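You operate a simulated robot arm through the tools that you are given. There is no shell and no other tool. Be economical: measure what you need, move in short steps, check, and stop when the job is done.

You are at the controls of a simulated two-armed robot. One attempt, no reset.

TASK
Pick up the purple thread cone with one hand, pass it to the other hand and put it on the table three. Set down upright: purple thread cone.

It is judged by the outcome, as a careful person would: the job done as asked, and still so three seconds after it is handed in. It fails if anything else is knocked over, pushed out of place, dropped, spilled or broken.

THE ROBOT
Two 7-joint arms with two-finger parallel grippers on one trunk, on a base that drives. Base frame: it is fixed to the floor where the robot stands at the start and does not move with it; the origin is under the middle of the robot, x ahead of it, y to its left, z up; the surface under the hand at the start is at about z = 0.8. Readings come in m, rad, newtons and seconds.
The left shoulder is at the start at [0.07, 0.134, 1.126], the right one opposite. With the tool pointing down near the work surface each hand reaches from about 0.1 to 0.64 m from the robot's upright axis, wherever it stands, measured 20 degrees to its own side. Places, roughly: table three [-1, -0.4, 0.8]. Payload 1.57 kg a hand.
Tool frame (each hand has its own): the origin (TCP) lies between the finger pads and is the grasp point; the fingertips stand 0.03 m ahead of it; z points along the fingers, y is the line along which they close. The gripper opens to 0.08 m. The fingers are 0.017 m wide and 0.012 m thick; the gripper's body (0.04 by 0.082 m) begins 0.08 m behind the TCP.
Orientation is that of the tool frame in the base frame, as a unit quaternion [w, x, y, z]. With the fingers straight down and closing along the base's y, the tool's x points along the base's -x, its y along +y and its z along -z.

THE INTERFACE
- The arms move only by the tool send_rows. It takes "left_deltas", "right_deltas" or both (then of equal length, played together; a hand with none holds still); each is a list of rows, each a list of 7 numbers: the shift along the tool's x, y, z in m, then the turn, a rotation vector about the tool's x, y, z in degrees, then the gripper command, from -1 (fully open) to 1 (shut), values between in proportion. In form: [[tx, ty, tz, wx, wy, wz, fingers], ...]. A call has 1 to 10 rows; each row is the pose to reach, as a shift and turn from the pose commanded when the call began, along the tool's axes at that moment. A row lasts 0.2 s, in which the tool goes at most 0.05 m and 0.15 rad; a call with a longer step from one row to the next is refused whole, and so is a gripper value outside its range. Where a pose cannot be reached the arm comes as near as it can. A force on the tool above 40 N (or 10 N above the force at the start of the call, whichever is more), or a blocked arm, ends the call early, and 0.2 s more pass. The fingers move at their own pace (about 0.153 m/s each) and stop on an object; they squeeze with about 24 N. The grip force told is the motor's: it shows also when the fingers shut on nothing. Time passes only in rows, and 0.2 s behind the last, so rows that repeat a pose let the fingers close. It gives the time, the measured TCP pose, the force on the tool (base axes), the opening and the grip force at its end, in the units of the frame above (readings bear some noise), with the torque about the TCP (base axes, N m) and any sound that the robot's microphone picked up.
- Cameras (640 x 400 px; columns grow to the right, rows downward): "scene" is now at [0.0881, 0.0393, 1.3128]; the picture's right is [0.69, -0.72, -0.00], its down [-0.67, -0.65, -0.36] and it looks along [0.26, 0.25, -0.93] (base axes); focal length 214 px, centre (320, 200). "left" rides on the left gripper at [0.072, 0.007, -0.122] in its tool frame; the picture's right is [-0.09, 1.00, 0.00], its down [-0.84, -0.08, -0.54] and it looks along [-0.54, -0.05, 0.84] (tool axes); focal length 238 px, centre (320, 200). "right" rides on the right gripper at [0.072, -0.007, -0.122] in its tool frame; the picture's right is [0.09, 1.00, 0.00], its down [-0.84, 0.08, -0.54] and it looks along [-0.54, 0.05, 0.84] (tool axes); focal length 238 px, centre (320, 200). There is no depth. A picture from a camera that has moved, and an enlarged one, comes with that camera's place and axes in the base frame and with its lens.
- camera(camera): a new picture of that camera. No time passes.
- slide_trunk(by): slides the trunk up (or, below 0, down) by that many m; the arms and the scene camera ride with it, the base frame stays. It gives what a move gives, with no picture.
- base_move(legs): drives the robot by 1 to 6 legs, each [ahead, left, turn to the left] in m, m and rad, along the robot's own axes; the way and the turn of a leg run together, so that a leg with both is an arc; at most 1.5 m and 3.142 rad a leg. The arms and the cameras ride along, it lands a little off, and it stops where it bumps. It gives what a move gives.
- turn_head(pan, tilt): turns the head with the scene camera to pan (to the left, within 1.501 rad either way) and tilt (down, from -0.506 to 1.204), counted from straight ahead of the robot. It gives what a move gives.
- enlarge(camera, box): a new picture of the part [left, top, right, bottom] of that camera's present view, enlarged. No time passes.
- hand_in(): hands the job in; it is judged then, once.

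Go step by step. Nothing tells you exact positions but the pictures and the camera data: compare them with the known pose of the tool, close in by small moves and look again before you grip or let go. The budget is 120 turns and 108 pictures, counting those below and the enlarged ones. Unless the task says otherwise, let go and move clear before handing in, and close with one line.

The tools are called by a JSON object that holds its "fn" and its "kwargs". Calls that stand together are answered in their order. send_rows: Moves the arms, as the interface text tells. Its arguments: {"type":"object","properties":{"left_deltas":{"type":"array","items":{"type":"array","items":{"type":"number"}}},"right_deltas":{"type":"array","items":{"type":"array","items":{"type":"number"}}}},"required":[]} The other tools are called the same way: slide_trunk (by) slides the trunk up or down; base_move (legs) drives the base; turn_head (pan, tilt) turns the head that bears the scene camera; camera (camera) takes a picture; enlarge (camera, box) takes an enlarged picture of a part of a camera's view; hand_in () hands the job in.

At the start:

```text
clock: 0.0
left_position: [0.3863, -0.0454, 1.1064]
left_ee_rot: [0.001, -0.002, 1.0, 0.0]
left_force: [0.3, 0.0, -0.9]
left_wrist_torque: [0.0, 0.0, 0.01]
left_opening: 0.0799
left_grip_force: 0.1
right_position: [0.3747, -0.3888, 1.0539]
right_ee_rot: [0.0, 0.0, 1.0, 0.0]
right_force: [-0.2, -0.3, -1.0]
right_wrist_torque: [0.0, 0.01, 0.02]
right_opening: 0.0799
right_grip_force: 0.1
trunk travel left (down, up): [-0.7, 0.24]
robot x, y, heading: [-0.0005, 0.0006, -0.001]
head pan, tilt: [0.766, 1.201]
```

scene: 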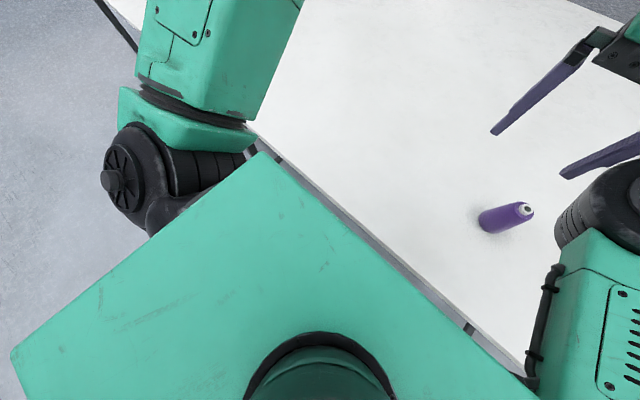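
right: 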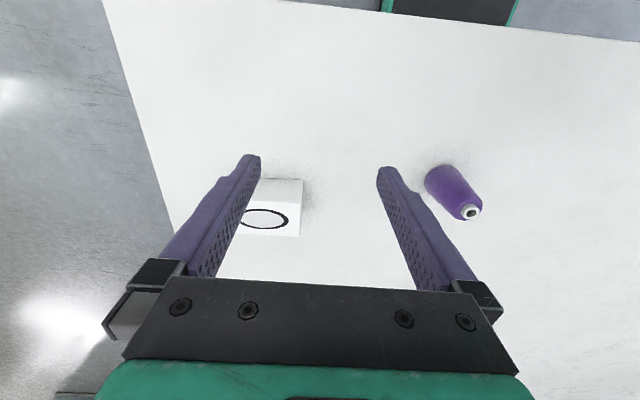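
left: 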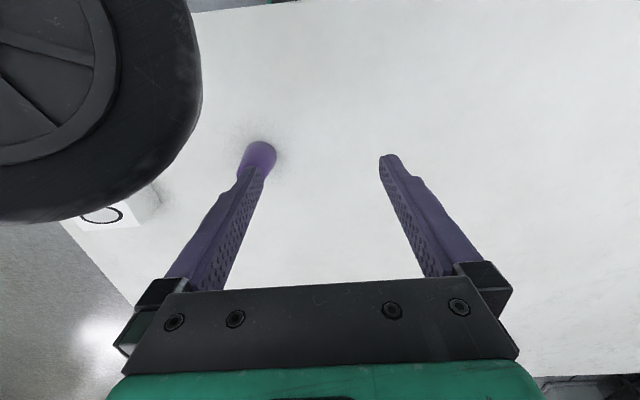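

The purple cone stands at about (0.48, -0.163), roughly 0.10 m tall, with a white box near (0.56, -0.47). I'll move the left hand aside and bring the right hand in behind the cone, tilted forward, so it can grip low. The left hand can then take the top from above.

{"fn": "send_rows", "kwargs": {"left_deltas": [[0, 0.035, 0, 0, 0, 0, -1], [0, 0.07, 0, 0, 0, 0, -1], [0, 0.105, 0, 0, 0, 0, -1], [0, 0.14, 0, 0, 0, 0, -1], [0, 0.175, 0, 0, 0, 0, -1], [0, 0.21, 0, 0, 0, 0, -1], [0, 0.23, 0, 0, 0, 0, -1], [0, 0.25, 0, 0, 0, 0, -1], [0, 0.25, 0, 0, 0, 0, -1]], "right_deltas": [[0.002, 0.0, 0.0, 0, -7.5, 0, -1], [0.004, 0.03, 0.01, 0, -15, 0, -1], [0.006, 0.06, 0.02, 0, -22.5, 0, -1], [0.008, 0.09, 0.03, 0, -30, 0, -1], [0.01, 0.12, 0.04, 0, -37.5, 0, -1], [0.012, 0.15, 0.055, 0, -45, 0, -1], [0.015, 0.18, 0.07, 0, -52.5, 0, -1], [0.015, 0.205, 0.085, 0, -60, 0, -1], [0.015, 0.226, 0.1, 0, -60, 0, -1]]}}

{"fn": "camera", "kwargs": {"camera": "right"}}

{"fn": "camera", "kwargs": {"camera": "scene"}}

```text
clock: 2.0
left_position: [0.3876, 0.2097, 1.1039]
left_ee_rot: [0.0, -0.001, 1.0, -0.002]
left_force: [0.0, 0.4, 0.0]
left_wrist_torque: [-0.02, 0.01, -0.04]
left_opening: 0.0801
left_grip_force: 0.1
right_position: [0.5048, -0.203, 1.1914]
right_ee_rot: [0.711, 0.055, 0.688, -0.135]
right_force: [0.3, -1.0, -0.6]
right_wrist_torque: [0.01, 0.02, -0.03]
right_opening: 0.08
right_grip_force: 0.1
right hand out of reach, approached as far as the arm can: row 2, 3, 4, 5, 6, 7, 8, 9
trunk travel left (down, up): [-0.7, 0.24]
robot x, y, heading: [0.0042, -0.0022, 0.004]
head pan, tilt: [0.766, 1.201]
stopped in row 9 (right hand): the arm was blocked; the commanded pose is now the measured one
```

```text
104 pictures are left
camera right: at [0.385, -0.1869, 1.1155], right [0.27, 0.94, -0.2], down [-0.52, 0.31, 0.8], along [0.81, -0.11, 0.57], focal length 238 px, centre (320, 200)
```

right: 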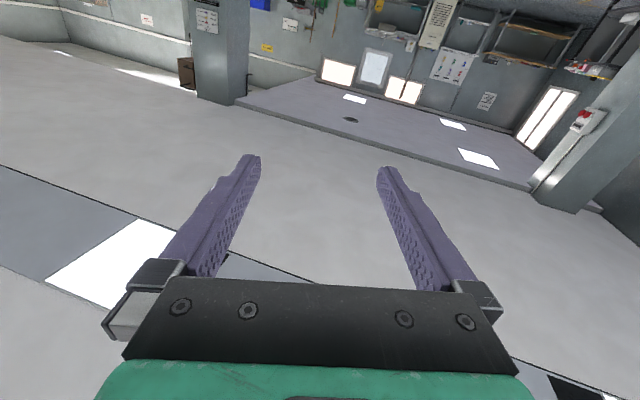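

```text
103 pictures are left
camera scene: at [0.0881, 0.0423, 1.3128], right [0.69, -0.72, 0.0], down [-0.67, -0.65, -0.36], along [0.26, 0.25, -0.93], focal length 214 px, centre (320, 200)
```

scene: 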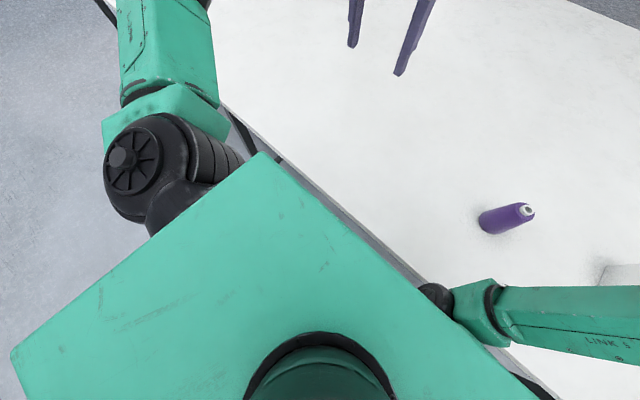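

Tilting forward that close to the body was out of reach, and it swings the wrist camera underneath. I'll bring the right hand back to pointing down, then approach from the right side instead.

{"fn": "send_rows", "kwargs": {"right_deltas": [[0.009, -0.013, -0.005, -1.4, 7.6, -0.6, -1], [0.018, -0.026, -0.011, -2.9, 15.2, -1.2, -1], [0.027, -0.04, -0.016, -4.3, 22.8, -1.8, -1], [0.035, -0.053, -0.022, -5.8, 30.4, -2.4, -1], [0.044, -0.066, -0.027, -7.2, 38, -3, -1], [0.053, -0.08, -0.033, -8.6, 45.6, -3.5, -1], [0.062, -0.093, -0.038, -10.1, 53.2, -4.1, -1], [0.07, -0.106, -0.044, -11.5, 60.8, -4.7, -1], [0.08, -0.12, -0.05, -13, 68.4, -5.3, -1], [0.088, -0.133, -0.055, -14.4, 76, -5.9, -1]]}}

```text
clock: 4.2
left_position: [0.3877, 0.2058, 1.1046]
left_ee_rot: [0.001, -0.001, 1.0, -0.001]
left_force: [0.3, 0.1, 0.8]
left_wrist_torque: [0.05, 0.02, -0.03]
left_opening: 0.0801
left_grip_force: 0.1
right_position: [0.4443, -0.368, 1.116]
right_ee_rot: [0.131, 0.008, 0.991, -0.024]
right_force: [0.0, 0.6, 0.1]
right_wrist_torque: [0.0, 0.01, 0.02]
right_opening: 0.0803
right_grip_force: 0.0
right hand out of reach, approached as far as the arm can: row 1, 2, 5, 6, 7, 8, 9, 10
trunk travel left (down, up): [-0.7, 0.24]
robot x, y, heading: [0.003, 0.001, 0.001]
head pan, tilt: [0.766, 1.201]
```

{"fn": "send_rows", "kwargs": {"right_deltas": [[0, 0, 0, -1.2, 0.9, -8, -1], [0, 0, 0, -2.5, 1.7, -16, -1], [0, 0, 0, -3.7, 2.6, -24, -1], [0, 0, 0, -5, 3.4, -32, -1], [0, 0, 0, -6.2, 4.3, -40, -1], [0, 0, 0, -7.5, 5.2, -48, -1], [0, 0, 0, -8.7, 6, -56, -1], [0, 0, 0, -10, 6.9, -64, -1], [0, 0, 0, -11.2, 7.7, -72, -1], [0, 0, 0, -12.5, 8.6, -80, -1]]}}

{"fn": "camera", "kwargs": {"camera": "scene"}}

```text
clock: 6.4
left_position: [0.3876, 0.2059, 1.105]
left_ee_rot: [0.001, -0.001, 1.0, -0.001]
left_force: [-0.4, -1.0, 0.2]
left_wrist_torque: [-0.02, 0.01, 0.02]
left_opening: 0.08
left_grip_force: 0.0
right_position: [0.4418, -0.3709, 1.1168]
right_ee_rot: [0.016, -0.64, 0.768, -0.004]
right_force: [0.6, -0.1, 0.1]
right_wrist_torque: [0.03, -0.02, -0.01]
right_opening: 0.08
right_grip_force: 0.1
trunk travel left (down, up): [-0.7, 0.24]
robot x, y, heading: [0.0017, 0.0019, -0.001]
head pan, tilt: [0.766, 1.201]
```

```text
102 pictures are left
camera scene: at [0.0882, 0.0393, 1.3128], right [0.69, -0.72, 0.0], down [-0.67, -0.65, -0.36], along [0.26, 0.25, -0.93], focal length 214 px, centre (320, 200)
```

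scene: 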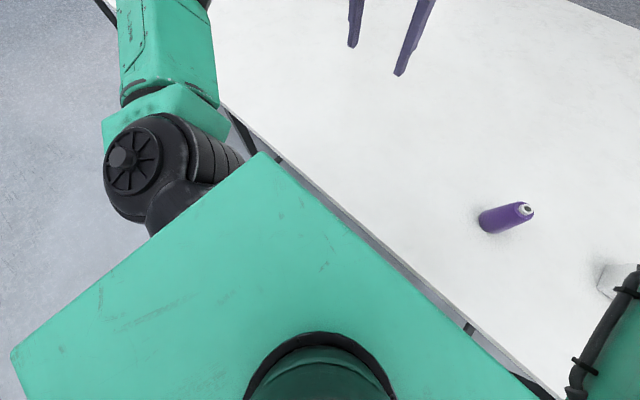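

{"fn": "send_rows", "kwargs": {"right_deltas": [[-0.013, -0.002, 0.01, -0.5, -5.6, -1.2, -1], [-0.028, -0.004, 0.025, -1, -11.2, -2.4, -1], [-0.044, -0.006, 0.045, -1.5, -16.8, -3.6, -1], [-0.06, -0.008, 0.065, -2, -22.4, -4.8, -1], [-0.076, -0.01, 0.085, -2.5, -28, -6, -1], [-0.092, -0.012, 0.105, -3, -33.6, -7.1, -1], [-0.108, -0.014, 0.125, -3.5, -39.3, -8.3, -1], [-0.118, -0.015, 0.145, -3.9, -44.9, -9.5, -1], [-0.128, -0.015, 0.16, -3.9, -44.9, -9.5, -1]]}}

{"fn": "camera", "kwargs": {"camera": "right"}}

{"fn": "camera", "kwargs": {"camera": "scene"}}

```text
clock: 8.4
left_position: [0.3887, 0.205, 1.1036]
left_ee_rot: [0.0, -0.001, 1.0, -0.001]
left_force: [0.1, 0.3, -0.1]
left_wrist_torque: [-0.01, -0.03, -0.01]
left_opening: 0.08
left_grip_force: 0.1
right_position: [0.4871, -0.244, 0.9609]
right_ee_rot: [-0.288, 0.653, -0.649, -0.265]
right_force: [1.1, 0.5, 0.2]
right_wrist_torque: [0.02, 0.02, -0.03]
right_opening: 0.08
right_grip_force: 0.1
trunk travel left (down, up): [-0.7, 0.24]
robot x, y, heading: [0.0007, -0.0001, -0.003]
head pan, tilt: [0.766, 1.201]
```

```text
101 pictures are left
camera right: at [0.4903, -0.3822, 0.9943], right [-0.99, -0.06, -0.1], down [-0.11, 0.19, 0.98], along [-0.04, 0.98, -0.2], focal length 238 px, centre (320, 200)
```

right: 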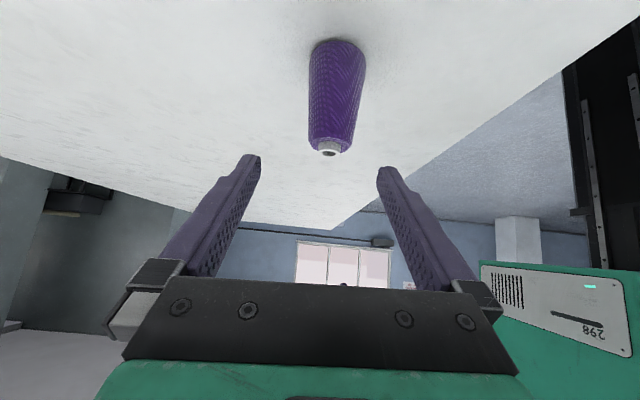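

```text
100 pictures are left
camera scene: at [0.0882, 0.0401, 1.3128], right [0.69, -0.72, 0.0], down [-0.67, -0.65, -0.36], along [0.26, 0.25, -0.93], focal length 214 px, centre (320, 200)
```

scene: 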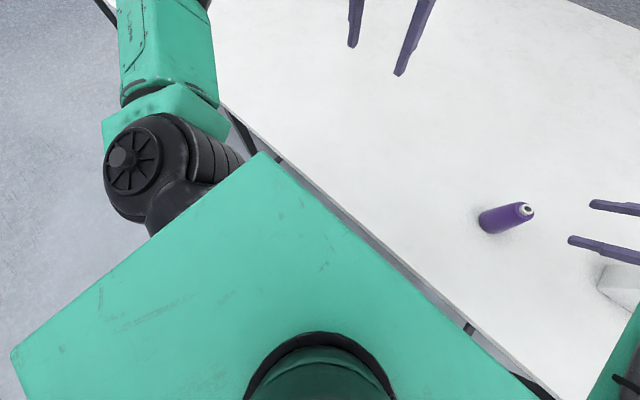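

The cone sits centred ahead of the right hand at about (0.48, -0.163), with a diameter of about 0.05 m. I'll close in along the tilted approach, stopping short first to check.

{"fn": "send_rows", "kwargs": {"right_deltas": [[0.012, 0.005, 0.015, 0, 0, 0, -1], [0.024, 0.009, 0.03, 0, 0, 0, -1], [0.036, 0.011, 0.05, 0, 0, 0, -1], [0.036, 0.011, 0.07, 0, 0, 0, -1], [0.036, 0.011, 0.09, 0, 0, 0, -1], [0.036, 0.011, 0.09, 0, 0, 0, -1]]}}

{"fn": "camera", "kwargs": {"camera": "right"}}

{"fn": "enlarge", "kwargs": {"camera": "scene", "box": [420, 120, 640, 300]}}

```text
clock: 9.8
left_position: [0.3872, 0.205, 1.1059]
left_ee_rot: [0.001, -0.001, 1.0, 0.0]
left_force: [0.5, -0.3, 0.6]
left_wrist_torque: [0.0, -0.01, -0.02]
left_opening: 0.0799
left_grip_force: 0.0
right_position: [0.4783, -0.2059, 0.8708]
right_ee_rot: [-0.288, 0.652, -0.65, -0.264]
right_force: [0.3, -0.8, -1.0]
right_wrist_torque: [-0.03, 0.03, 0.03]
right_opening: 0.0802
right_grip_force: 0.0
trunk travel left (down, up): [-0.7, 0.24]
robot x, y, heading: [-0.0038, -0.0021, -0.002]
head pan, tilt: [0.766, 1.201]
```

```text
99 pictures are left
camera right: at [0.4815, -0.3439, 0.905], right [-0.99, -0.05, -0.1], down [-0.11, 0.19, 0.98], along [-0.03, 0.98, -0.2], focal length 238 px, centre (320, 200)
```

right: 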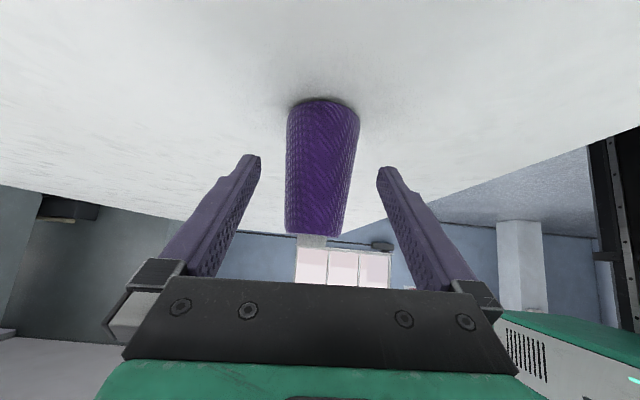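

```text
2.22 times, centred on (530, 210) of scene
camera zoom: at [0.088, 0.0389, 1.3128], right [0.69, -0.72, 0.0], down [-0.67, -0.65, -0.36], along [0.26, 0.25, -0.93], focal length 477 px, centre (-147, 178)
```

zoom: 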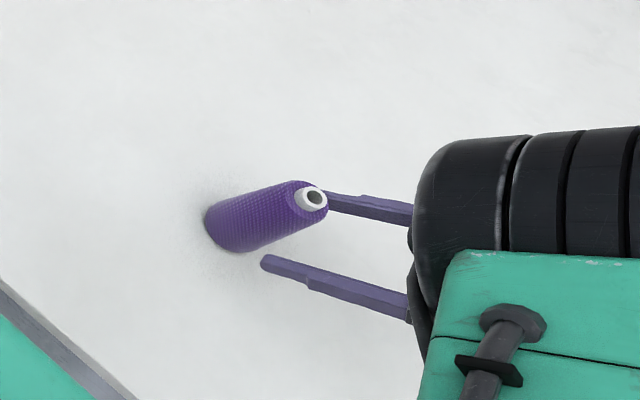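

{"fn": "send_rows", "kwargs": {"right_deltas": [[0, 0, 0.017, 0, 0, 0, -1], [0, 0, 0.034, 0, 0, 0, -1], [0, 0, 0.05, 0, 0, 0, -1], [0, 0, 0.05, 0, 0, 0, -1]]}}

{"fn": "camera", "kwargs": {"camera": "right"}}

{"fn": "enlarge", "kwargs": {"camera": "scene", "box": [420, 120, 640, 300]}}

```text
clock: 10.8
left_position: [0.386, 0.2049, 1.1039]
left_ee_rot: [0.0, -0.001, 1.0, -0.001]
left_force: [-1.0, 0.0, -0.2]
left_wrist_torque: [0.01, -0.01, 0.0]
left_opening: 0.08
left_grip_force: 0.0
right_position: [0.4785, -0.1697, 0.8368]
right_ee_rot: [-0.288, 0.652, -0.649, -0.265]
right_force: [0.1, 0.4, -0.6]
right_wrist_torque: [-0.01, 0.03, 0.02]
right_opening: 0.0802
right_grip_force: 0.0
trunk travel left (down, up): [-0.7, 0.24]
robot x, y, heading: [0.0007, -0.0018, 0.002]
head pan, tilt: [0.766, 1.201]
```

```text
97 pictures are left
camera right: at [0.4831, -0.3075, 0.8701], right [-0.99, -0.06, -0.1], down [-0.11, 0.19, 0.98], along [-0.04, 0.98, -0.2], focal length 238 px, centre (320, 200)
```

right: 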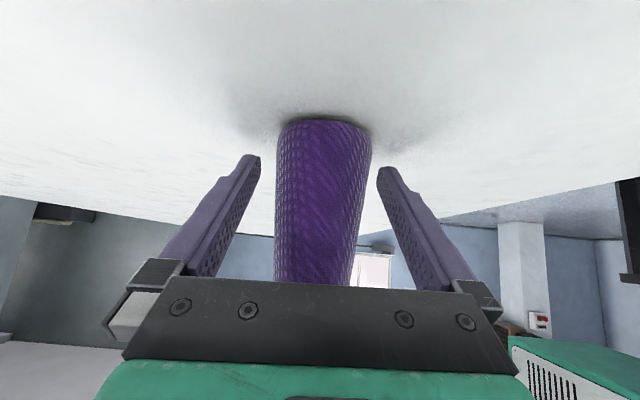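

```text
2.22 times, centred on (530, 210) of scene
camera zoom: at [0.088, 0.0392, 1.3128], right [0.69, -0.72, 0.0], down [-0.67, -0.65, -0.36], along [0.26, 0.25, -0.93], focal length 477 px, centre (-147, 178)
```

zoom: 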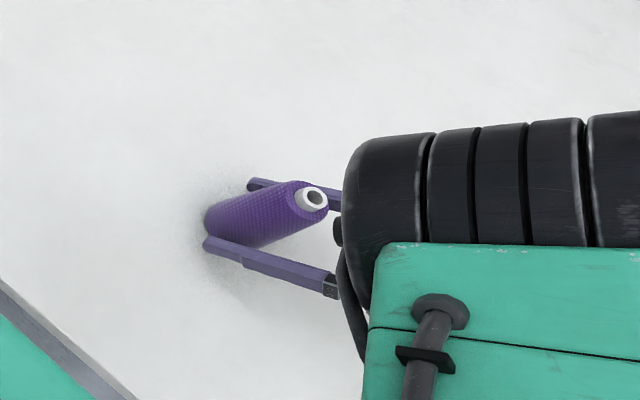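

The fingers straddle the lower part of the cone. I'll close now and lift a little.

{"fn": "send_rows", "kwargs": {"right_deltas": [[0, 0, 0, 0, 0, 0, 0], [0, 0, 0, 0, 0, 0, 1], [0, 0, 0, 0, 0, 0, 1], [0, 0, 0, 0, 0, 0, 1], [-0.015, 0, -0.015, 0, 0, 0, 1], [-0.03, 0, -0.03, 0, 0, 0, 1], [-0.05, 0, -0.05, 0, 0, 0, 1], [-0.07, 0, -0.07, 0, 0, 0, 1]]}}

{"fn": "camera", "kwargs": {"camera": "right"}}

{"fn": "camera", "kwargs": {"camera": "scene"}}

```text
clock: 12.6
left_position: [0.3871, 0.205, 1.1051]
left_ee_rot: [0.001, 0.0, 1.0, -0.001]
left_force: [-0.4, 0.0, 0.6]
left_wrist_torque: [0.01, -0.02, 0.0]
left_opening: 0.0797
left_grip_force: 0.1
right_position: [0.476, -0.1719, 0.9352]
right_ee_rot: [-0.288, 0.653, -0.649, -0.265]
right_force: [-0.2, 0.0, -1.1]
right_wrist_torque: [-0.02, -0.04, -0.04]
right_opening: 0.0563
right_grip_force: 24.2
trunk travel left (down, up): [-0.7, 0.24]
robot x, y, heading: [0.0023, 0.0005, -0.004]
head pan, tilt: [0.766, 1.201]
```

```text
95 pictures are left
camera right: at [0.4798, -0.3096, 0.9693], right [-0.99, -0.06, -0.1], down [-0.11, 0.19, 0.98], along [-0.04, 0.98, -0.2], focal length 238 px, centre (320, 200)
```

right: 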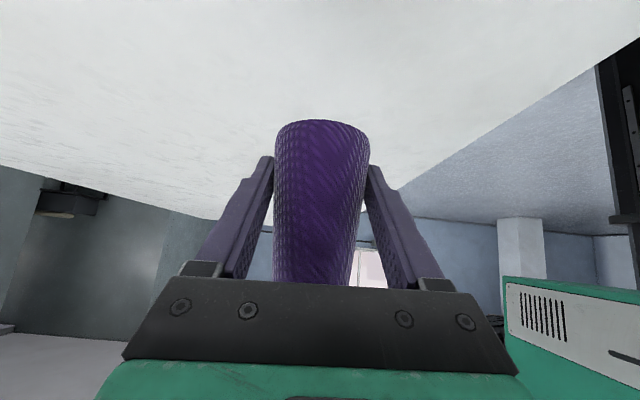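

```text
94 pictures are left
camera scene: at [0.0875, 0.0395, 1.3128], right [0.69, -0.72, 0.0], down [-0.67, -0.65, -0.36], along [0.26, 0.25, -0.93], focal length 214 px, centre (320, 200)
```

scene: 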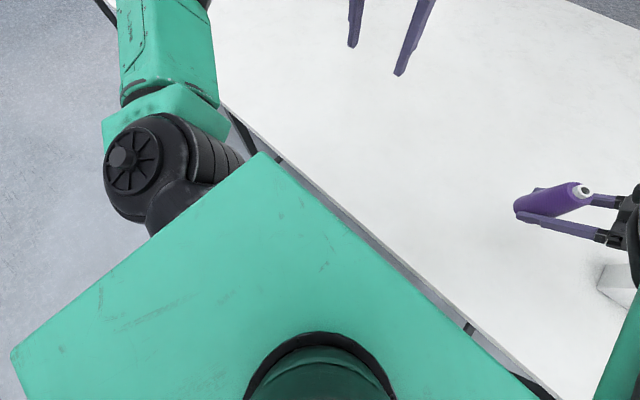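

The cone is held firmly and upright. I'll bring it toward the middle while the left hand yaws 90° so its camera faces outward.

{"fn": "send_rows", "kwargs": {"left_deltas": [[0, 0, 0, 0, 0, 8, -1], [0, 0, 0, 0, 0, 16, -1], [0, 0, 0, 0, 0, 24, -1], [0, 0, 0, 0, 0, 32, -1], [0, 0, 0, 0, 0, 40, -1], [0, 0, 0, 0, 0, 48, -1], [0, 0, 0, 0, 0, 56, -1], [0, 0, 0, 0, 0, 64, -1], [0, 0, 0, 0, 0, 72, -1], [0, 0, 0, 0, 0, 80, -1]], "right_deltas": [[-0.01, 0, 0.004, 0, 0, 0, 1], [-0.021, 0.001, 0.007, 0, 0, 0, 1], [-0.032, 0.001, 0.011, 0, 0, 0, 1], [-0.042, 0.002, 0.015, 0, 0, 0, 1], [-0.053, 0.002, 0.018, 0, 0, 0, 1], [-0.063, 0.003, 0.022, 0, 0, 0, 1], [-0.074, 0.003, 0.026, 0, 0, 0, 1], [-0.084, 0.004, 0.03, 0, 0, 0, 1], [-0.095, 0.004, 0.033, 0, 0, 0, 1], [-0.105, 0.005, 0.037, 0, 0, 0, 1]]}}

{"fn": "camera", "kwargs": {"camera": "scene"}}

{"fn": "camera", "kwargs": {"camera": "left"}}

```text
clock: 14.8
left_position: [0.3872, 0.2055, 1.1047]
left_ee_rot: [0.001, 0.644, 0.765, 0.001]
left_force: [-0.3, 1.1, 0.4]
left_wrist_torque: [0.03, -0.01, -0.04]
left_opening: 0.0799
left_grip_force: 0.1
right_position: [0.4889, -0.1024, 0.9841]
right_ee_rot: [0.289, -0.648, 0.652, 0.268]
right_force: [0.4, -0.6, -0.8]
right_wrist_torque: [0.01, 0.01, -0.01]
right_opening: 0.0561
right_grip_force: 24.1
right hand out of reach, approached as far as the arm can: row 7, 8, 9, 10
trunk travel left (down, up): [-0.7, 0.24]
robot x, y, heading: [0.0026, -0.0005, -0.004]
head pan, tilt: [0.766, 1.201]
```

```text
93 pictures are left
camera scene: at [0.0884, 0.0393, 1.3128], right [0.69, -0.72, 0.0], down [-0.67, -0.65, -0.36], along [0.26, 0.25, -0.93], focal length 214 px, centre (320, 200)
```

scene: 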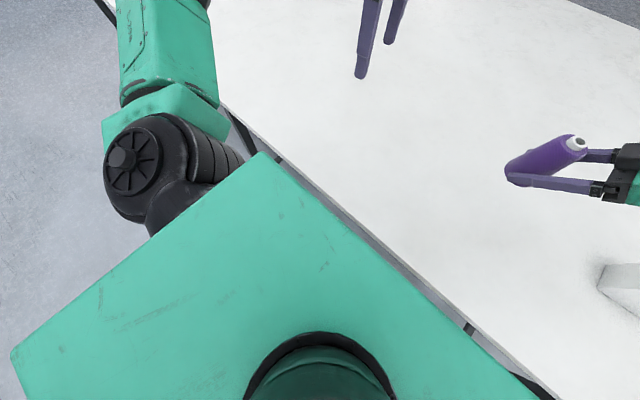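

```text
92 pictures are left
camera left: at [0.3815, 0.2767, 1.2275], right [1.0, 0.08, 0.0], down [0.07, -0.84, 0.54], along [0.04, -0.54, -0.84], focal length 238 px, centre (320, 200)
```

left: 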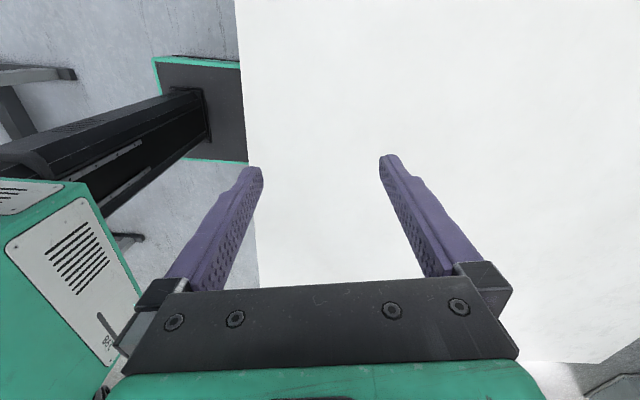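

{"fn": "send_rows", "kwargs": {"left_deltas": [[-0.03, 0.012, -0.01, 0, -2, 2, -1], [-0.06, 0.024, -0.02, 0, -4, 4, -1], [-0.09, 0.036, -0.03, 0, -7, 6, -1], [-0.12, 0.048, -0.03, 0, -10, 8, -1], [-0.15, 0.06, -0.03, 0, -13, 10, -1], [-0.19, 0.071, -0.03, 0, -15, 10, -1], [-0.19, 0.071, -0.03, 0, -15, 10, -1]]}}

{"fn": "camera", "kwargs": {"camera": "scene"}}

{"fn": "camera", "kwargs": {"camera": "left"}}

```text
clock: 16.4
left_position: [0.4909, 0.0297, 1.1345]
left_ee_rot: [0.101, 0.701, 0.701, -0.084]
left_force: [0.5, -0.3, 0.1]
left_wrist_torque: [-0.04, 0.0, -0.02]
left_opening: 0.0802
left_grip_force: 0.1
right_position: [0.4897, -0.1035, 0.9891]
right_ee_rot: [0.292, -0.648, 0.651, 0.266]
right_force: [0.1, -0.1, -2.1]
right_wrist_torque: [-0.02, -0.02, 0.01]
right_opening: 0.0562
right_grip_force: 23.9
trunk travel left (down, up): [-0.7, 0.24]
robot x, y, heading: [0.0042, 0.0004, 0.001]
head pan, tilt: [0.766, 1.201]
```

```text
91 pictures are left
camera scene: at [0.0879, 0.0402, 1.3128], right [0.69, -0.72, 0.0], down [-0.67, -0.65, -0.36], along [0.26, 0.25, -0.93], focal length 214 px, centre (320, 200)
```

scene: 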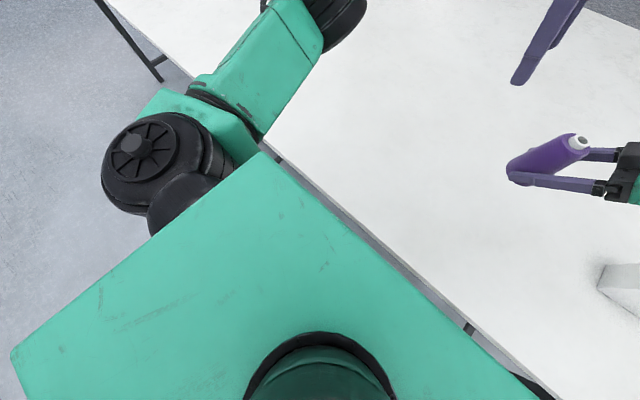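

```text
90 pictures are left
camera left: at [0.4934, 0.1309, 1.2335], right [1.0, -0.09, 0.05], down [-0.09, -0.67, 0.74], along [-0.03, -0.74, -0.67], focal length 238 px, centre (320, 200)
```

left: 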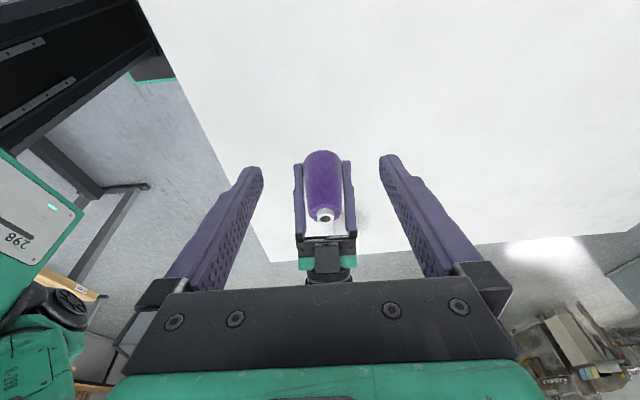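

{"fn": "send_rows", "kwargs": {"left_deltas": [[-0.03, -0.002, 0.01, 0, 0, 0, -1], [-0.06, -0.004, 0.03, 0, 0, 0, -1], [-0.0867, -0.005, 0.059, 0, 0, 0, -1], [-0.0867, -0.005, 0.059, 0, 0, 0, -1]]}}

{"fn": "camera", "kwargs": {"camera": "left"}}

{"fn": "camera", "kwargs": {"camera": "right"}}

{"fn": "enlarge", "kwargs": {"camera": "scene", "box": [420, 20, 640, 240]}}

```text
clock: 17.4
left_position: [0.4879, -0.0688, 1.0992]
left_ee_rot: [0.101, 0.701, 0.701, -0.084]
left_force: [-0.6, 0.4, 0.6]
left_wrist_torque: [-0.01, -0.02, -0.02]
left_opening: 0.0799
left_grip_force: 0.1
right_position: [0.4897, -0.1048, 0.9884]
right_ee_rot: [0.291, -0.648, 0.651, 0.267]
right_force: [-0.5, 0.4, -1.4]
right_wrist_torque: [0.01, 0.01, -0.04]
right_opening: 0.0559
right_grip_force: 23.8
trunk travel left (down, up): [-0.7, 0.24]
robot x, y, heading: [-0.0001, -0.0028, -0.004]
head pan, tilt: [0.766, 1.201]
```

```text
89 pictures are left
camera left: at [0.4906, 0.0313, 1.1992], right [1.0, -0.09, 0.05], down [-0.09, -0.67, 0.74], along [-0.03, -0.74, -0.67], focal length 238 px, centre (320, 200)
```

left: 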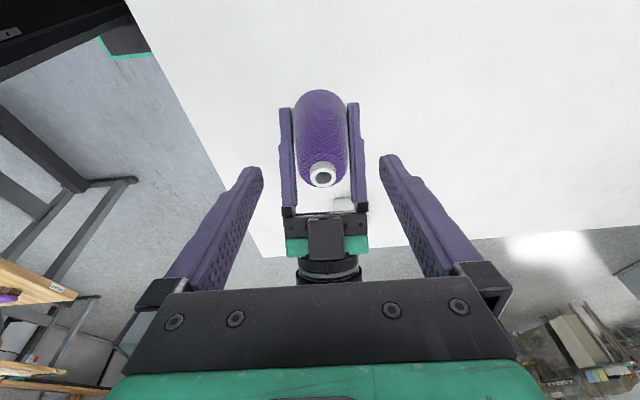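

```text
88 pictures are left
camera right: at [0.4923, -0.2419, 1.0205], right [-0.99, -0.05, -0.1], down [-0.1, 0.18, 0.98], along [-0.03, 0.98, -0.19], focal length 238 px, centre (320, 200)
```

right: 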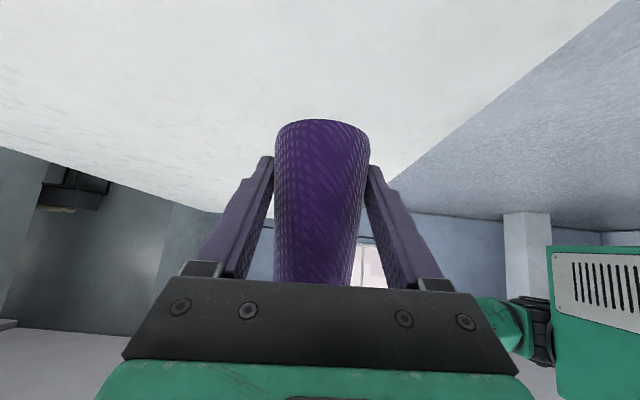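

```text
1.82 times, centred on (530, 130) of scene
camera zoom: at [0.0882, 0.0397, 1.3128], right [0.69, -0.72, 0.0], down [-0.67, -0.65, -0.36], along [0.26, 0.25, -0.93], focal length 390 px, centre (-62, 327)
```

zoom: 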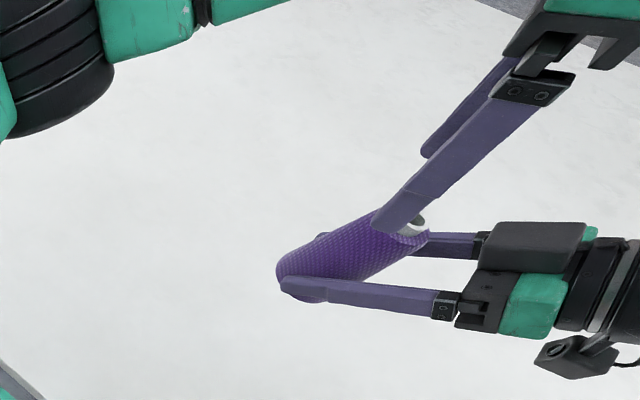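

{"fn": "send_rows", "kwargs": {"left_deltas": [[-0.006, 0, 0.015, 0, 0, 0, -1], [-0.006, 0, 0.03, 0, 0, 0, -1], [-0.006, 0, 0.045, 0, 0, 0, -1], [-0.006, 0, 0.057, 0, 0, 0, -1], [-0.006, 0, 0.057, 0, 0, 0, -1]]}}

{"fn": "camera", "kwargs": {"camera": "left"}}

{"fn": "enlarge", "kwargs": {"camera": "scene", "box": [420, 20, 640, 240]}}

```text
clock: 18.6
left_position: [0.4887, -0.0887, 1.048]
left_ee_rot: [0.102, 0.701, 0.701, -0.084]
left_force: [-0.6, 0.1, -0.1]
left_wrist_torque: [-0.02, -0.02, -0.01]
left_opening: 0.0798
left_grip_force: 0.1
right_position: [0.4906, -0.1031, 0.988]
right_ee_rot: [0.291, -0.648, 0.651, 0.267]
right_force: [0.1, 0.2, -0.7]
right_wrist_torque: [0.0, 0.02, 0.0]
right_opening: 0.0558
right_grip_force: 23.9
trunk travel left (down, up): [-0.7, 0.24]
robot x, y, heading: [0.0007, 0.0008, -0.002]
head pan, tilt: [0.766, 1.201]
```

```text
86 pictures are left
camera left: at [0.4913, 0.0107, 1.1464], right [1.0, -0.09, 0.05], down [-0.09, -0.67, 0.74], along [-0.03, -0.74, -0.67], focal length 238 px, centre (320, 200)
```

left: 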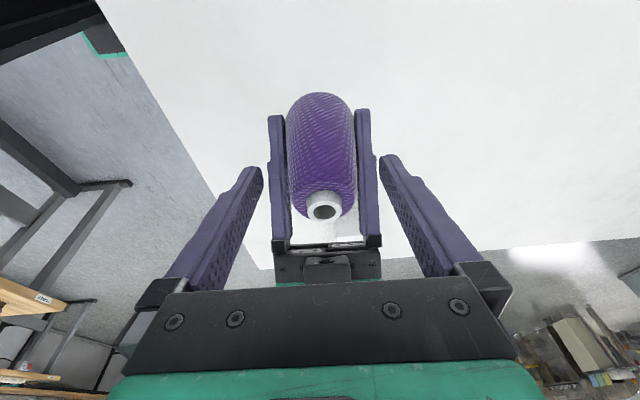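

```text
1.82 times, centred on (530, 130) of scene
camera zoom: at [0.0882, 0.0394, 1.3128], right [0.69, -0.72, 0.0], down [-0.67, -0.65, -0.36], along [0.26, 0.25, -0.93], focal length 390 px, centre (-62, 327)
```

zoom: 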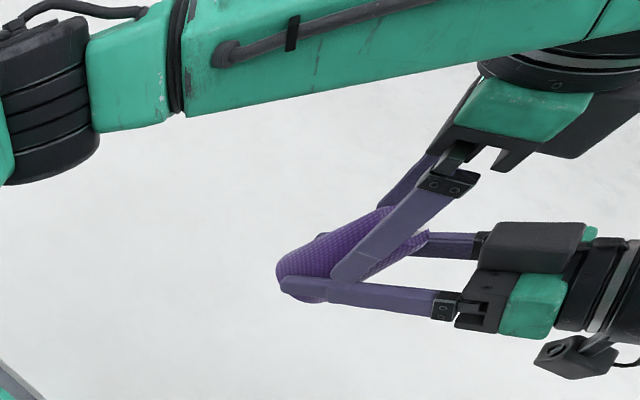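

{"fn": "send_rows", "kwargs": {"left_deltas": [[0, 0, 0.006, 0, 0, 0, -1], [0, 0, 0.006, 0, 0, 0, 0], [0, 0, 0.006, 0, 0, 0, 0.5], [0, 0, 0.006, 0, 0, 0, 1], [0, 0, 0.006, 0, 0, 0, 1], [0, 0, 0.006, 0, 0, 0, 1]]}}

{"fn": "camera", "kwargs": {"camera": "left"}}

{"fn": "camera", "kwargs": {"camera": "right"}}

```text
clock: 20.0
left_position: [0.4888, -0.0914, 1.0424]
left_ee_rot: [0.102, 0.7, 0.702, -0.083]
left_force: [12.6, -0.4, -1.1]
left_wrist_torque: [-0.01, -0.63, 0.04]
left_opening: 0.0467
left_grip_force: 24.2
right_position: [0.4903, -0.1044, 0.9873]
right_ee_rot: [0.291, -0.649, 0.65, 0.266]
right_force: [-12.5, 0.7, 1.2]
right_wrist_torque: [-0.02, -0.01, 0.18]
right_opening: 0.0558
right_grip_force: 23.8
trunk travel left (down, up): [-0.7, 0.24]
robot x, y, heading: [-0.0001, 0.001, -0.001]
head pan, tilt: [0.766, 1.201]
```

```text
84 pictures are left
camera left: at [0.4919, 0.0094, 1.141], right [1.0, -0.08, 0.05], down [-0.09, -0.67, 0.74], along [-0.03, -0.74, -0.67], focal length 238 px, centre (320, 200)
```

left: 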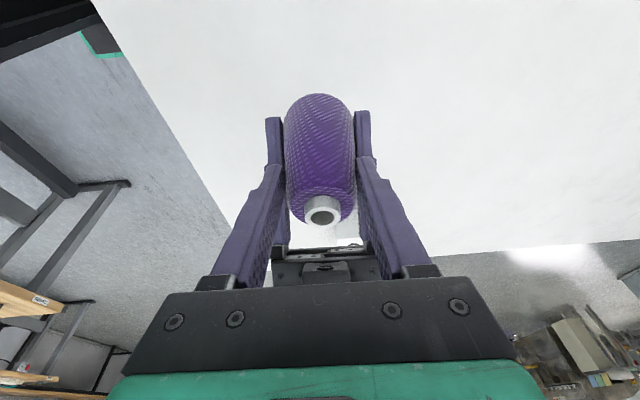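

```text
83 pictures are left
camera right: at [0.4922, -0.2422, 1.0201], right [-0.99, -0.05, -0.1], down [-0.1, 0.18, 0.98], along [-0.03, 0.98, -0.19], focal length 238 px, centre (320, 200)
```

right: 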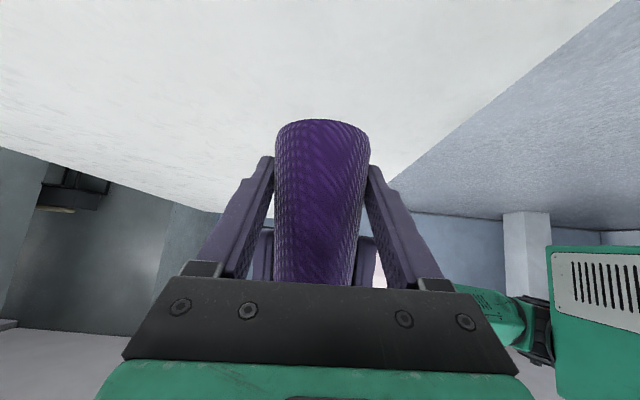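

Both hands grip, with a small sideways load between them. I'll ease the left hand 2 mm to relieve that, then open the right hand and back it away along its own axis.

{"fn": "send_rows", "kwargs": {"left_deltas": [[0, 0.001, 0, 0, 0, 0, 1], [0, 0.002, 0, 0, 0, 0, 1], [0, 0.002, 0, 0, 0, 0, 1]]}}

{"fn": "send_rows", "kwargs": {"right_deltas": [[0, 0, 0, 0, 0, 0, 0.2], [0, 0, 0, 0, 0, 0, -0.5], [0, 0, 0, 0, 0, 0, -1], [0, 0, 0, 0, 0, 0, -1]]}}

{"fn": "camera", "kwargs": {"camera": "right"}}

{"fn": "camera", "kwargs": {"camera": "left"}}

```text
clock: 20.8
left_position: [0.4898, -0.0915, 1.0412]
left_ee_rot: [0.1, 0.702, 0.7, -0.084]
left_force: [-4.0, 0.5, 3.1]
left_wrist_torque: [-0.03, 0.03, 0.09]
left_opening: 0.0466
left_grip_force: 24.1
right_position: [0.4914, -0.1036, 0.9885]
right_ee_rot: [0.292, -0.648, 0.652, 0.266]
right_force: [4.5, -1.4, -4.3]
right_wrist_torque: [0.03, 0.17, -0.17]
right_opening: 0.0559
right_grip_force: 24.1
trunk travel left (down, up): [-0.7, 0.24]
robot x, y, heading: [0.0, -0.0009, 0.0]
head pan, tilt: [0.766, 1.201]
```

```text
clock: 21.8
left_position: [0.4901, -0.0907, 1.0414]
left_ee_rot: [0.101, 0.701, 0.701, -0.084]
left_force: [0.0, -0.4, 0.5]
left_wrist_torque: [-0.01, 0.01, 0.02]
left_opening: 0.0467
left_grip_force: 24.0
right_position: [0.4894, -0.1054, 0.9879]
right_ee_rot: [0.291, -0.648, 0.651, 0.267]
right_force: [-0.1, 0.3, 0.1]
right_wrist_torque: [-0.01, -0.02, 0.0]
right_opening: 0.08
right_grip_force: 0.0
trunk travel left (down, up): [-0.7, 0.24]
robot x, y, heading: [-0.0031, -0.0021, -0.002]
head pan, tilt: [0.766, 1.201]
```

```text
82 pictures are left
camera right: at [0.4925, -0.2423, 1.0203], right [-0.99, -0.05, -0.1], down [-0.1, 0.18, 0.98], along [-0.03, 0.98, -0.19], focal length 238 px, centre (320, 200)
```

right: 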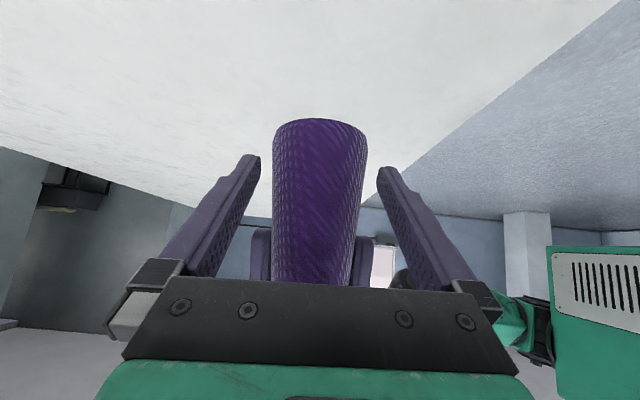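

```text
81 pictures are left
camera left: at [0.494, 0.0094, 1.141], right [1.0, -0.09, 0.05], down [-0.09, -0.67, 0.74], along [-0.03, -0.74, -0.67], focal length 238 px, centre (320, 200)
```

left: 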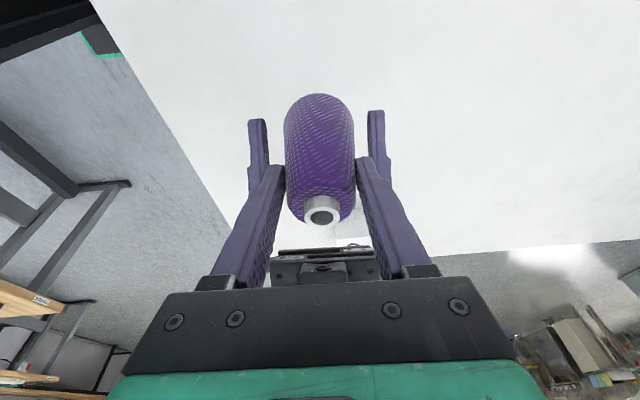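

The left hand has the cone. I'll back the right hand off along its axis and check.

{"fn": "send_rows", "kwargs": {"right_deltas": [[0, 0, -0.015, 0, 0, 0, -1], [0, 0, -0.03, 0, 0, 0, -1], [0, 0, -0.05, 0, 0, 0, -1], [0, 0, -0.075, 0, 0, 0, -1], [0, 0, -0.1, 0, 0, 0, -1], [0, 0, -0.13, 0, 0, 0, -1], [0, 0, -0.16, 0, 0, 0, -1], [0, 0, -0.18, 0, 0, 0, -1]]}}

{"fn": "turn_head", "kwargs": {"pan": -1.5, "tilt": 0.5}}

{"fn": "camera", "kwargs": {"camera": "scene"}}

```text
clock: 23.6
left_position: [0.4898, -0.0922, 1.0414]
left_ee_rot: [0.102, 0.7, 0.701, -0.083]
left_force: [-0.2, 0.9, -0.7]
left_wrist_torque: [0.04, 0.0, 0.01]
left_opening: 0.0468
left_grip_force: 24.1
right_position: [0.4833, -0.2321, 1.1128]
right_ee_rot: [-0.289, 0.652, -0.649, -0.265]
right_force: [0.4, -0.3, 0.1]
right_wrist_torque: [-0.03, 0.02, -0.02]
right_opening: 0.0801
right_grip_force: 0.1
trunk travel left (down, up): [-0.7, 0.24]
robot x, y, heading: [0.0017, -0.0014, 0.005]
head pan, tilt: [0.766, 1.201]
```

```text
clock: 25.7
left_position: [0.4897, -0.0908, 1.0413]
left_ee_rot: [0.101, 0.701, 0.701, -0.084]
left_force: [-0.6, -0.6, -0.4]
left_wrist_torque: [0.01, -0.02, 0.0]
left_opening: 0.0466
left_grip_force: 23.9
right_position: [0.4834, -0.2305, 1.1116]
right_ee_rot: [-0.287, 0.653, -0.649, -0.265]
right_force: [-0.6, -0.6, -0.2]
right_wrist_torque: [0.03, -0.01, -0.01]
right_opening: 0.0801
right_grip_force: 0.1
trunk travel left (down, up): [-0.7, 0.24]
robot x, y, heading: [0.0037, -0.0025, 0.001]
head pan, tilt: [-1.499, 0.499]
```

```text
80 pictures are left
camera scene: at [0.0546, -0.0904, 1.3664], right [-1.0, -0.07, 0.0], down [-0.03, 0.48, -0.88], along [0.06, -0.88, -0.48], focal length 214 px, centre (320, 200)
```

scene: 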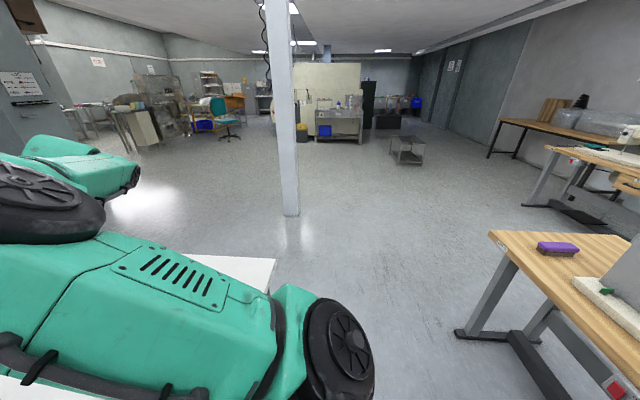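

The right hand is clear. I'll tuck both arms in before driving, keeping the left hand's orientation because the cone is upright in it.

{"fn": "send_rows", "kwargs": {"left_deltas": [[0.022, -0.015, -0.015, 0, 0, 0, 1], [0.044, -0.03, -0.03, 0, 0, 0, 1], [0.066, -0.045, -0.045, 0, 0, 0, 1], [0.089, -0.062, -0.06, 0, 0, 0, 1], [0.111, -0.078, -0.075, 0, 0, 0, 1], [0.133, -0.095, -0.09, 0, 0, 0, 1], [0.155, -0.11, -0.1, 0, 0, 0, 1], [0.178, -0.128, -0.113, 0, 0, 0, 1]], "right_deltas": [[0.004, 0.012, -0.014, 0, 0, 0, -1], [0.008, 0.024, -0.028, 0, 0, 0, -1], [0.012, 0.036, -0.042, 0, 0, 0, -1], [0.016, 0.048, -0.056, 0, 0, 0, -1], [0.02, 0.06, -0.07, 0, 0, 0, -1], [0.024, 0.072, -0.084, 0, 0, 0, -1], [0.028, 0.085, -0.098, 0, 0, 0, -1], [0.032, 0.098, -0.11, 0, 0, 0, -1]]}}

{"fn": "turn_head", "kwargs": {"pan": -1.5, "tilt": 0.9}}

{"fn": "camera", "kwargs": {"camera": "scene"}}

{"fn": "camera", "kwargs": {"camera": "left"}}

```text
clock: 27.5
left_position: [0.3577, 0.1112, 1.103]
left_ee_rot: [0.102, 0.701, 0.701, -0.083]
left_force: [-0.3, 0.1, -2.0]
left_wrist_torque: [0.02, -0.03, 0.02]
left_opening: 0.0468
left_grip_force: 24.0
right_position: [0.3811, -0.3307, 1.1631]
right_ee_rot: [-0.288, 0.653, -0.649, -0.264]
right_force: [-0.5, 0.1, -0.1]
right_wrist_torque: [0.01, -0.02, -0.02]
right_opening: 0.0801
right_grip_force: 0.0
trunk travel left (down, up): [-0.7, 0.24]
robot x, y, heading: [-0.0003, 0.002, 0.0]
head pan, tilt: [-1.499, 0.499]
```

```text
clock: 28.4
left_position: [0.36, 0.1093, 1.1011]
left_ee_rot: [0.101, 0.701, 0.701, -0.083]
left_force: [0.4, 0.5, -2.4]
left_wrist_torque: [0.0, -0.02, -0.01]
left_opening: 0.0465
left_grip_force: 23.8
right_position: [0.3827, -0.3313, 1.1624]
right_ee_rot: [-0.288, 0.652, -0.649, -0.265]
right_force: [-1.0, 0.3, -0.7]
right_wrist_torque: [0.03, 0.03, -0.02]
right_opening: 0.0799
right_grip_force: 0.1
trunk travel left (down, up): [-0.7, 0.24]
robot x, y, heading: [0.0002, -0.0001, 0.0]
head pan, tilt: [-1.499, 0.901]
```

```text
79 pictures are left
camera scene: at [0.0537, -0.075, 1.3326], right [-1.0, -0.07, 0.0], down [-0.06, 0.78, -0.62], along [0.04, -0.62, -0.78], focal length 214 px, centre (320, 200)
```

scene: 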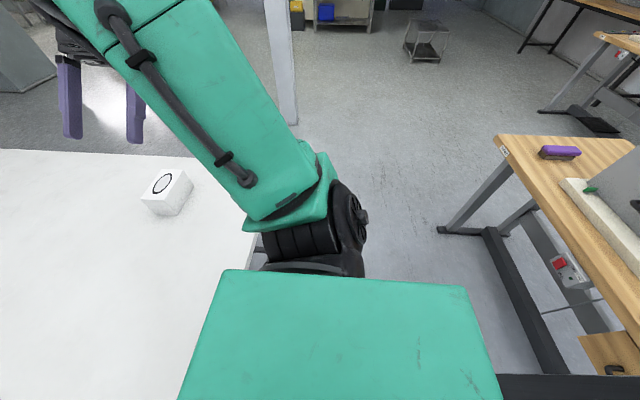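

```text
78 pictures are left
camera left: at [0.3636, 0.2098, 1.201], right [1.0, -0.09, 0.05], down [-0.09, -0.67, 0.74], along [-0.03, -0.74, -0.67], focal length 238 px, centre (320, 200)
```

left: 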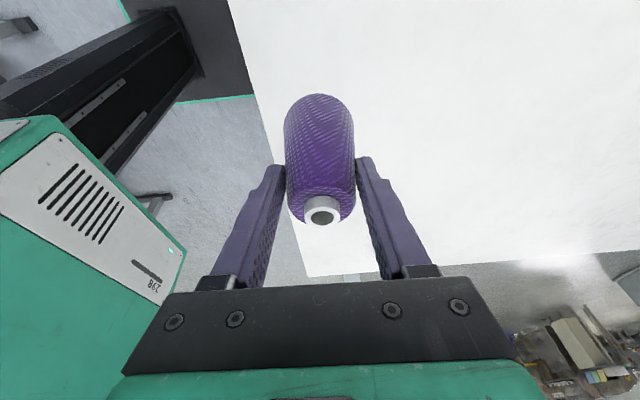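

Table three is the wooden table behind me, with its near edge at about x = -0.61. I'll turn right 90° with the arms tucked and look at it properly.

{"fn": "base_move", "kwargs": {"legs": [[0, 0, -1.57]]}}

{"fn": "turn_head", "kwargs": {"pan": -1.3, "tilt": 0.55}}

{"fn": "camera", "kwargs": {"camera": "scene"}}

```text
clock: 32.6
left_position: [0.1094, -0.3601, 1.1018]
left_ee_rot: [0.012, 0.991, 0.0, -0.131]
left_force: [0.1, 0.8, -1.7]
left_wrist_torque: [0.01, -0.02, -0.01]
left_opening: 0.0468
left_grip_force: 24.3
right_position: [-0.3313, -0.3821, 1.1629]
right_ee_rot: [0.391, -0.001, 0.92, -0.017]
right_force: [0.4, -0.5, 0.2]
right_wrist_torque: [0.04, -0.02, 0.0]
right_opening: 0.0799
right_grip_force: 0.0
trunk travel left (down, up): [-0.7, 0.24]
robot x, y, heading: [0.0001, -0.003, -1.572]
head pan, tilt: [-1.499, 0.901]
```

```text
clock: 33.5
left_position: [0.1088, -0.3589, 1.1011]
left_ee_rot: [0.012, 0.991, -0.001, -0.131]
left_force: [-0.1, -0.4, -1.0]
left_wrist_torque: [-0.01, 0.01, 0.01]
left_opening: 0.0468
left_grip_force: 24.2
right_position: [-0.3328, -0.3813, 1.1633]
right_ee_rot: [0.39, -0.002, 0.921, -0.016]
right_force: [-0.1, 0.5, -0.5]
right_wrist_torque: [0.01, 0.0, 0.03]
right_opening: 0.0804
right_grip_force: 0.0
trunk travel left (down, up): [-0.7, 0.24]
robot x, y, heading: [0.001, -0.0014, -1.568]
head pan, tilt: [-1.3, 0.55]
```

```text
77 pictures are left
camera scene: at [-0.0891, -0.0737, 1.3618], right [-0.27, 0.96, 0.0], down [0.5, 0.14, -0.85], along [-0.82, -0.23, -0.52], focal length 214 px, centre (320, 200)
```

scene: 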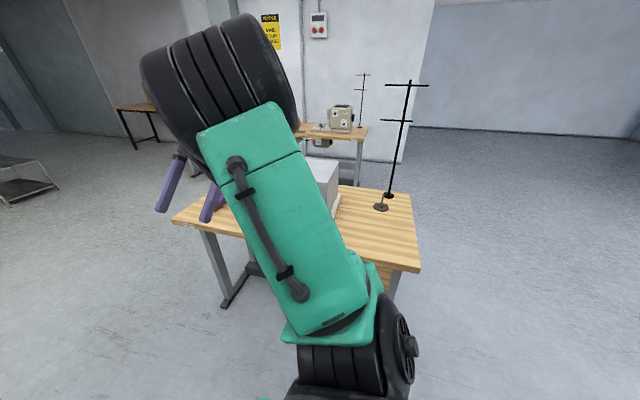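

{"fn": "base_move", "kwargs": {"legs": [[0, 0, -1.57]]}}

{"fn": "turn_head", "kwargs": {"pan": 0.35, "tilt": 0.6}}

{"fn": "camera", "kwargs": {"camera": "scene"}}

```text
clock: 37.7
left_position: [-0.3618, -0.1053, 1.1023]
left_ee_rot: [0.085, -0.696, 0.706, 0.1]
left_force: [-0.8, -0.3, -1.5]
left_wrist_torque: [0.01, -0.01, 0.01]
left_opening: 0.0467
left_grip_force: 23.8
right_position: [-0.3769, 0.3358, 1.1632]
right_ee_rot: [0.263, 0.653, 0.648, -0.289]
right_force: [0.2, -0.4, 0.4]
right_wrist_torque: [0.0, -0.02, -0.02]
right_opening: 0.0799
right_grip_force: 0.1
trunk travel left (down, up): [-0.7, 0.24]
robot x, y, heading: [-0.003, 0.0008, 3.125]
head pan, tilt: [-1.3, 0.55]
```

```text
clock: 39.4
left_position: [-0.3625, -0.105, 1.1016]
left_ee_rot: [0.084, -0.696, 0.706, 0.1]
left_force: [0.5, 0.3, -1.5]
left_wrist_torque: [0.01, -0.02, 0.02]
left_opening: 0.0467
left_grip_force: 24.2
right_position: [-0.3778, 0.3362, 1.1628]
right_ee_rot: [0.263, 0.654, 0.648, -0.29]
right_force: [-0.8, 0.3, -1.6]
right_wrist_torque: [-0.03, 0.01, 0.0]
right_opening: 0.08
right_grip_force: 0.1
trunk travel left (down, up): [-0.7, 0.24]
robot x, y, heading: [-0.0001, -0.0017, 3.13]
head pan, tilt: [0.351, 0.6]
```

```text
76 pictures are left
camera scene: at [-0.1363, -0.0279, 1.3574], right [-0.33, 0.94, 0.0], down [0.53, 0.19, -0.82], along [-0.78, -0.27, -0.57], focal length 214 px, centre (320, 200)
```

scene: 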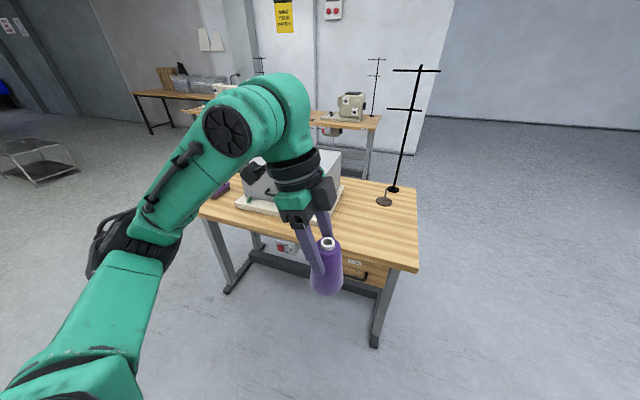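

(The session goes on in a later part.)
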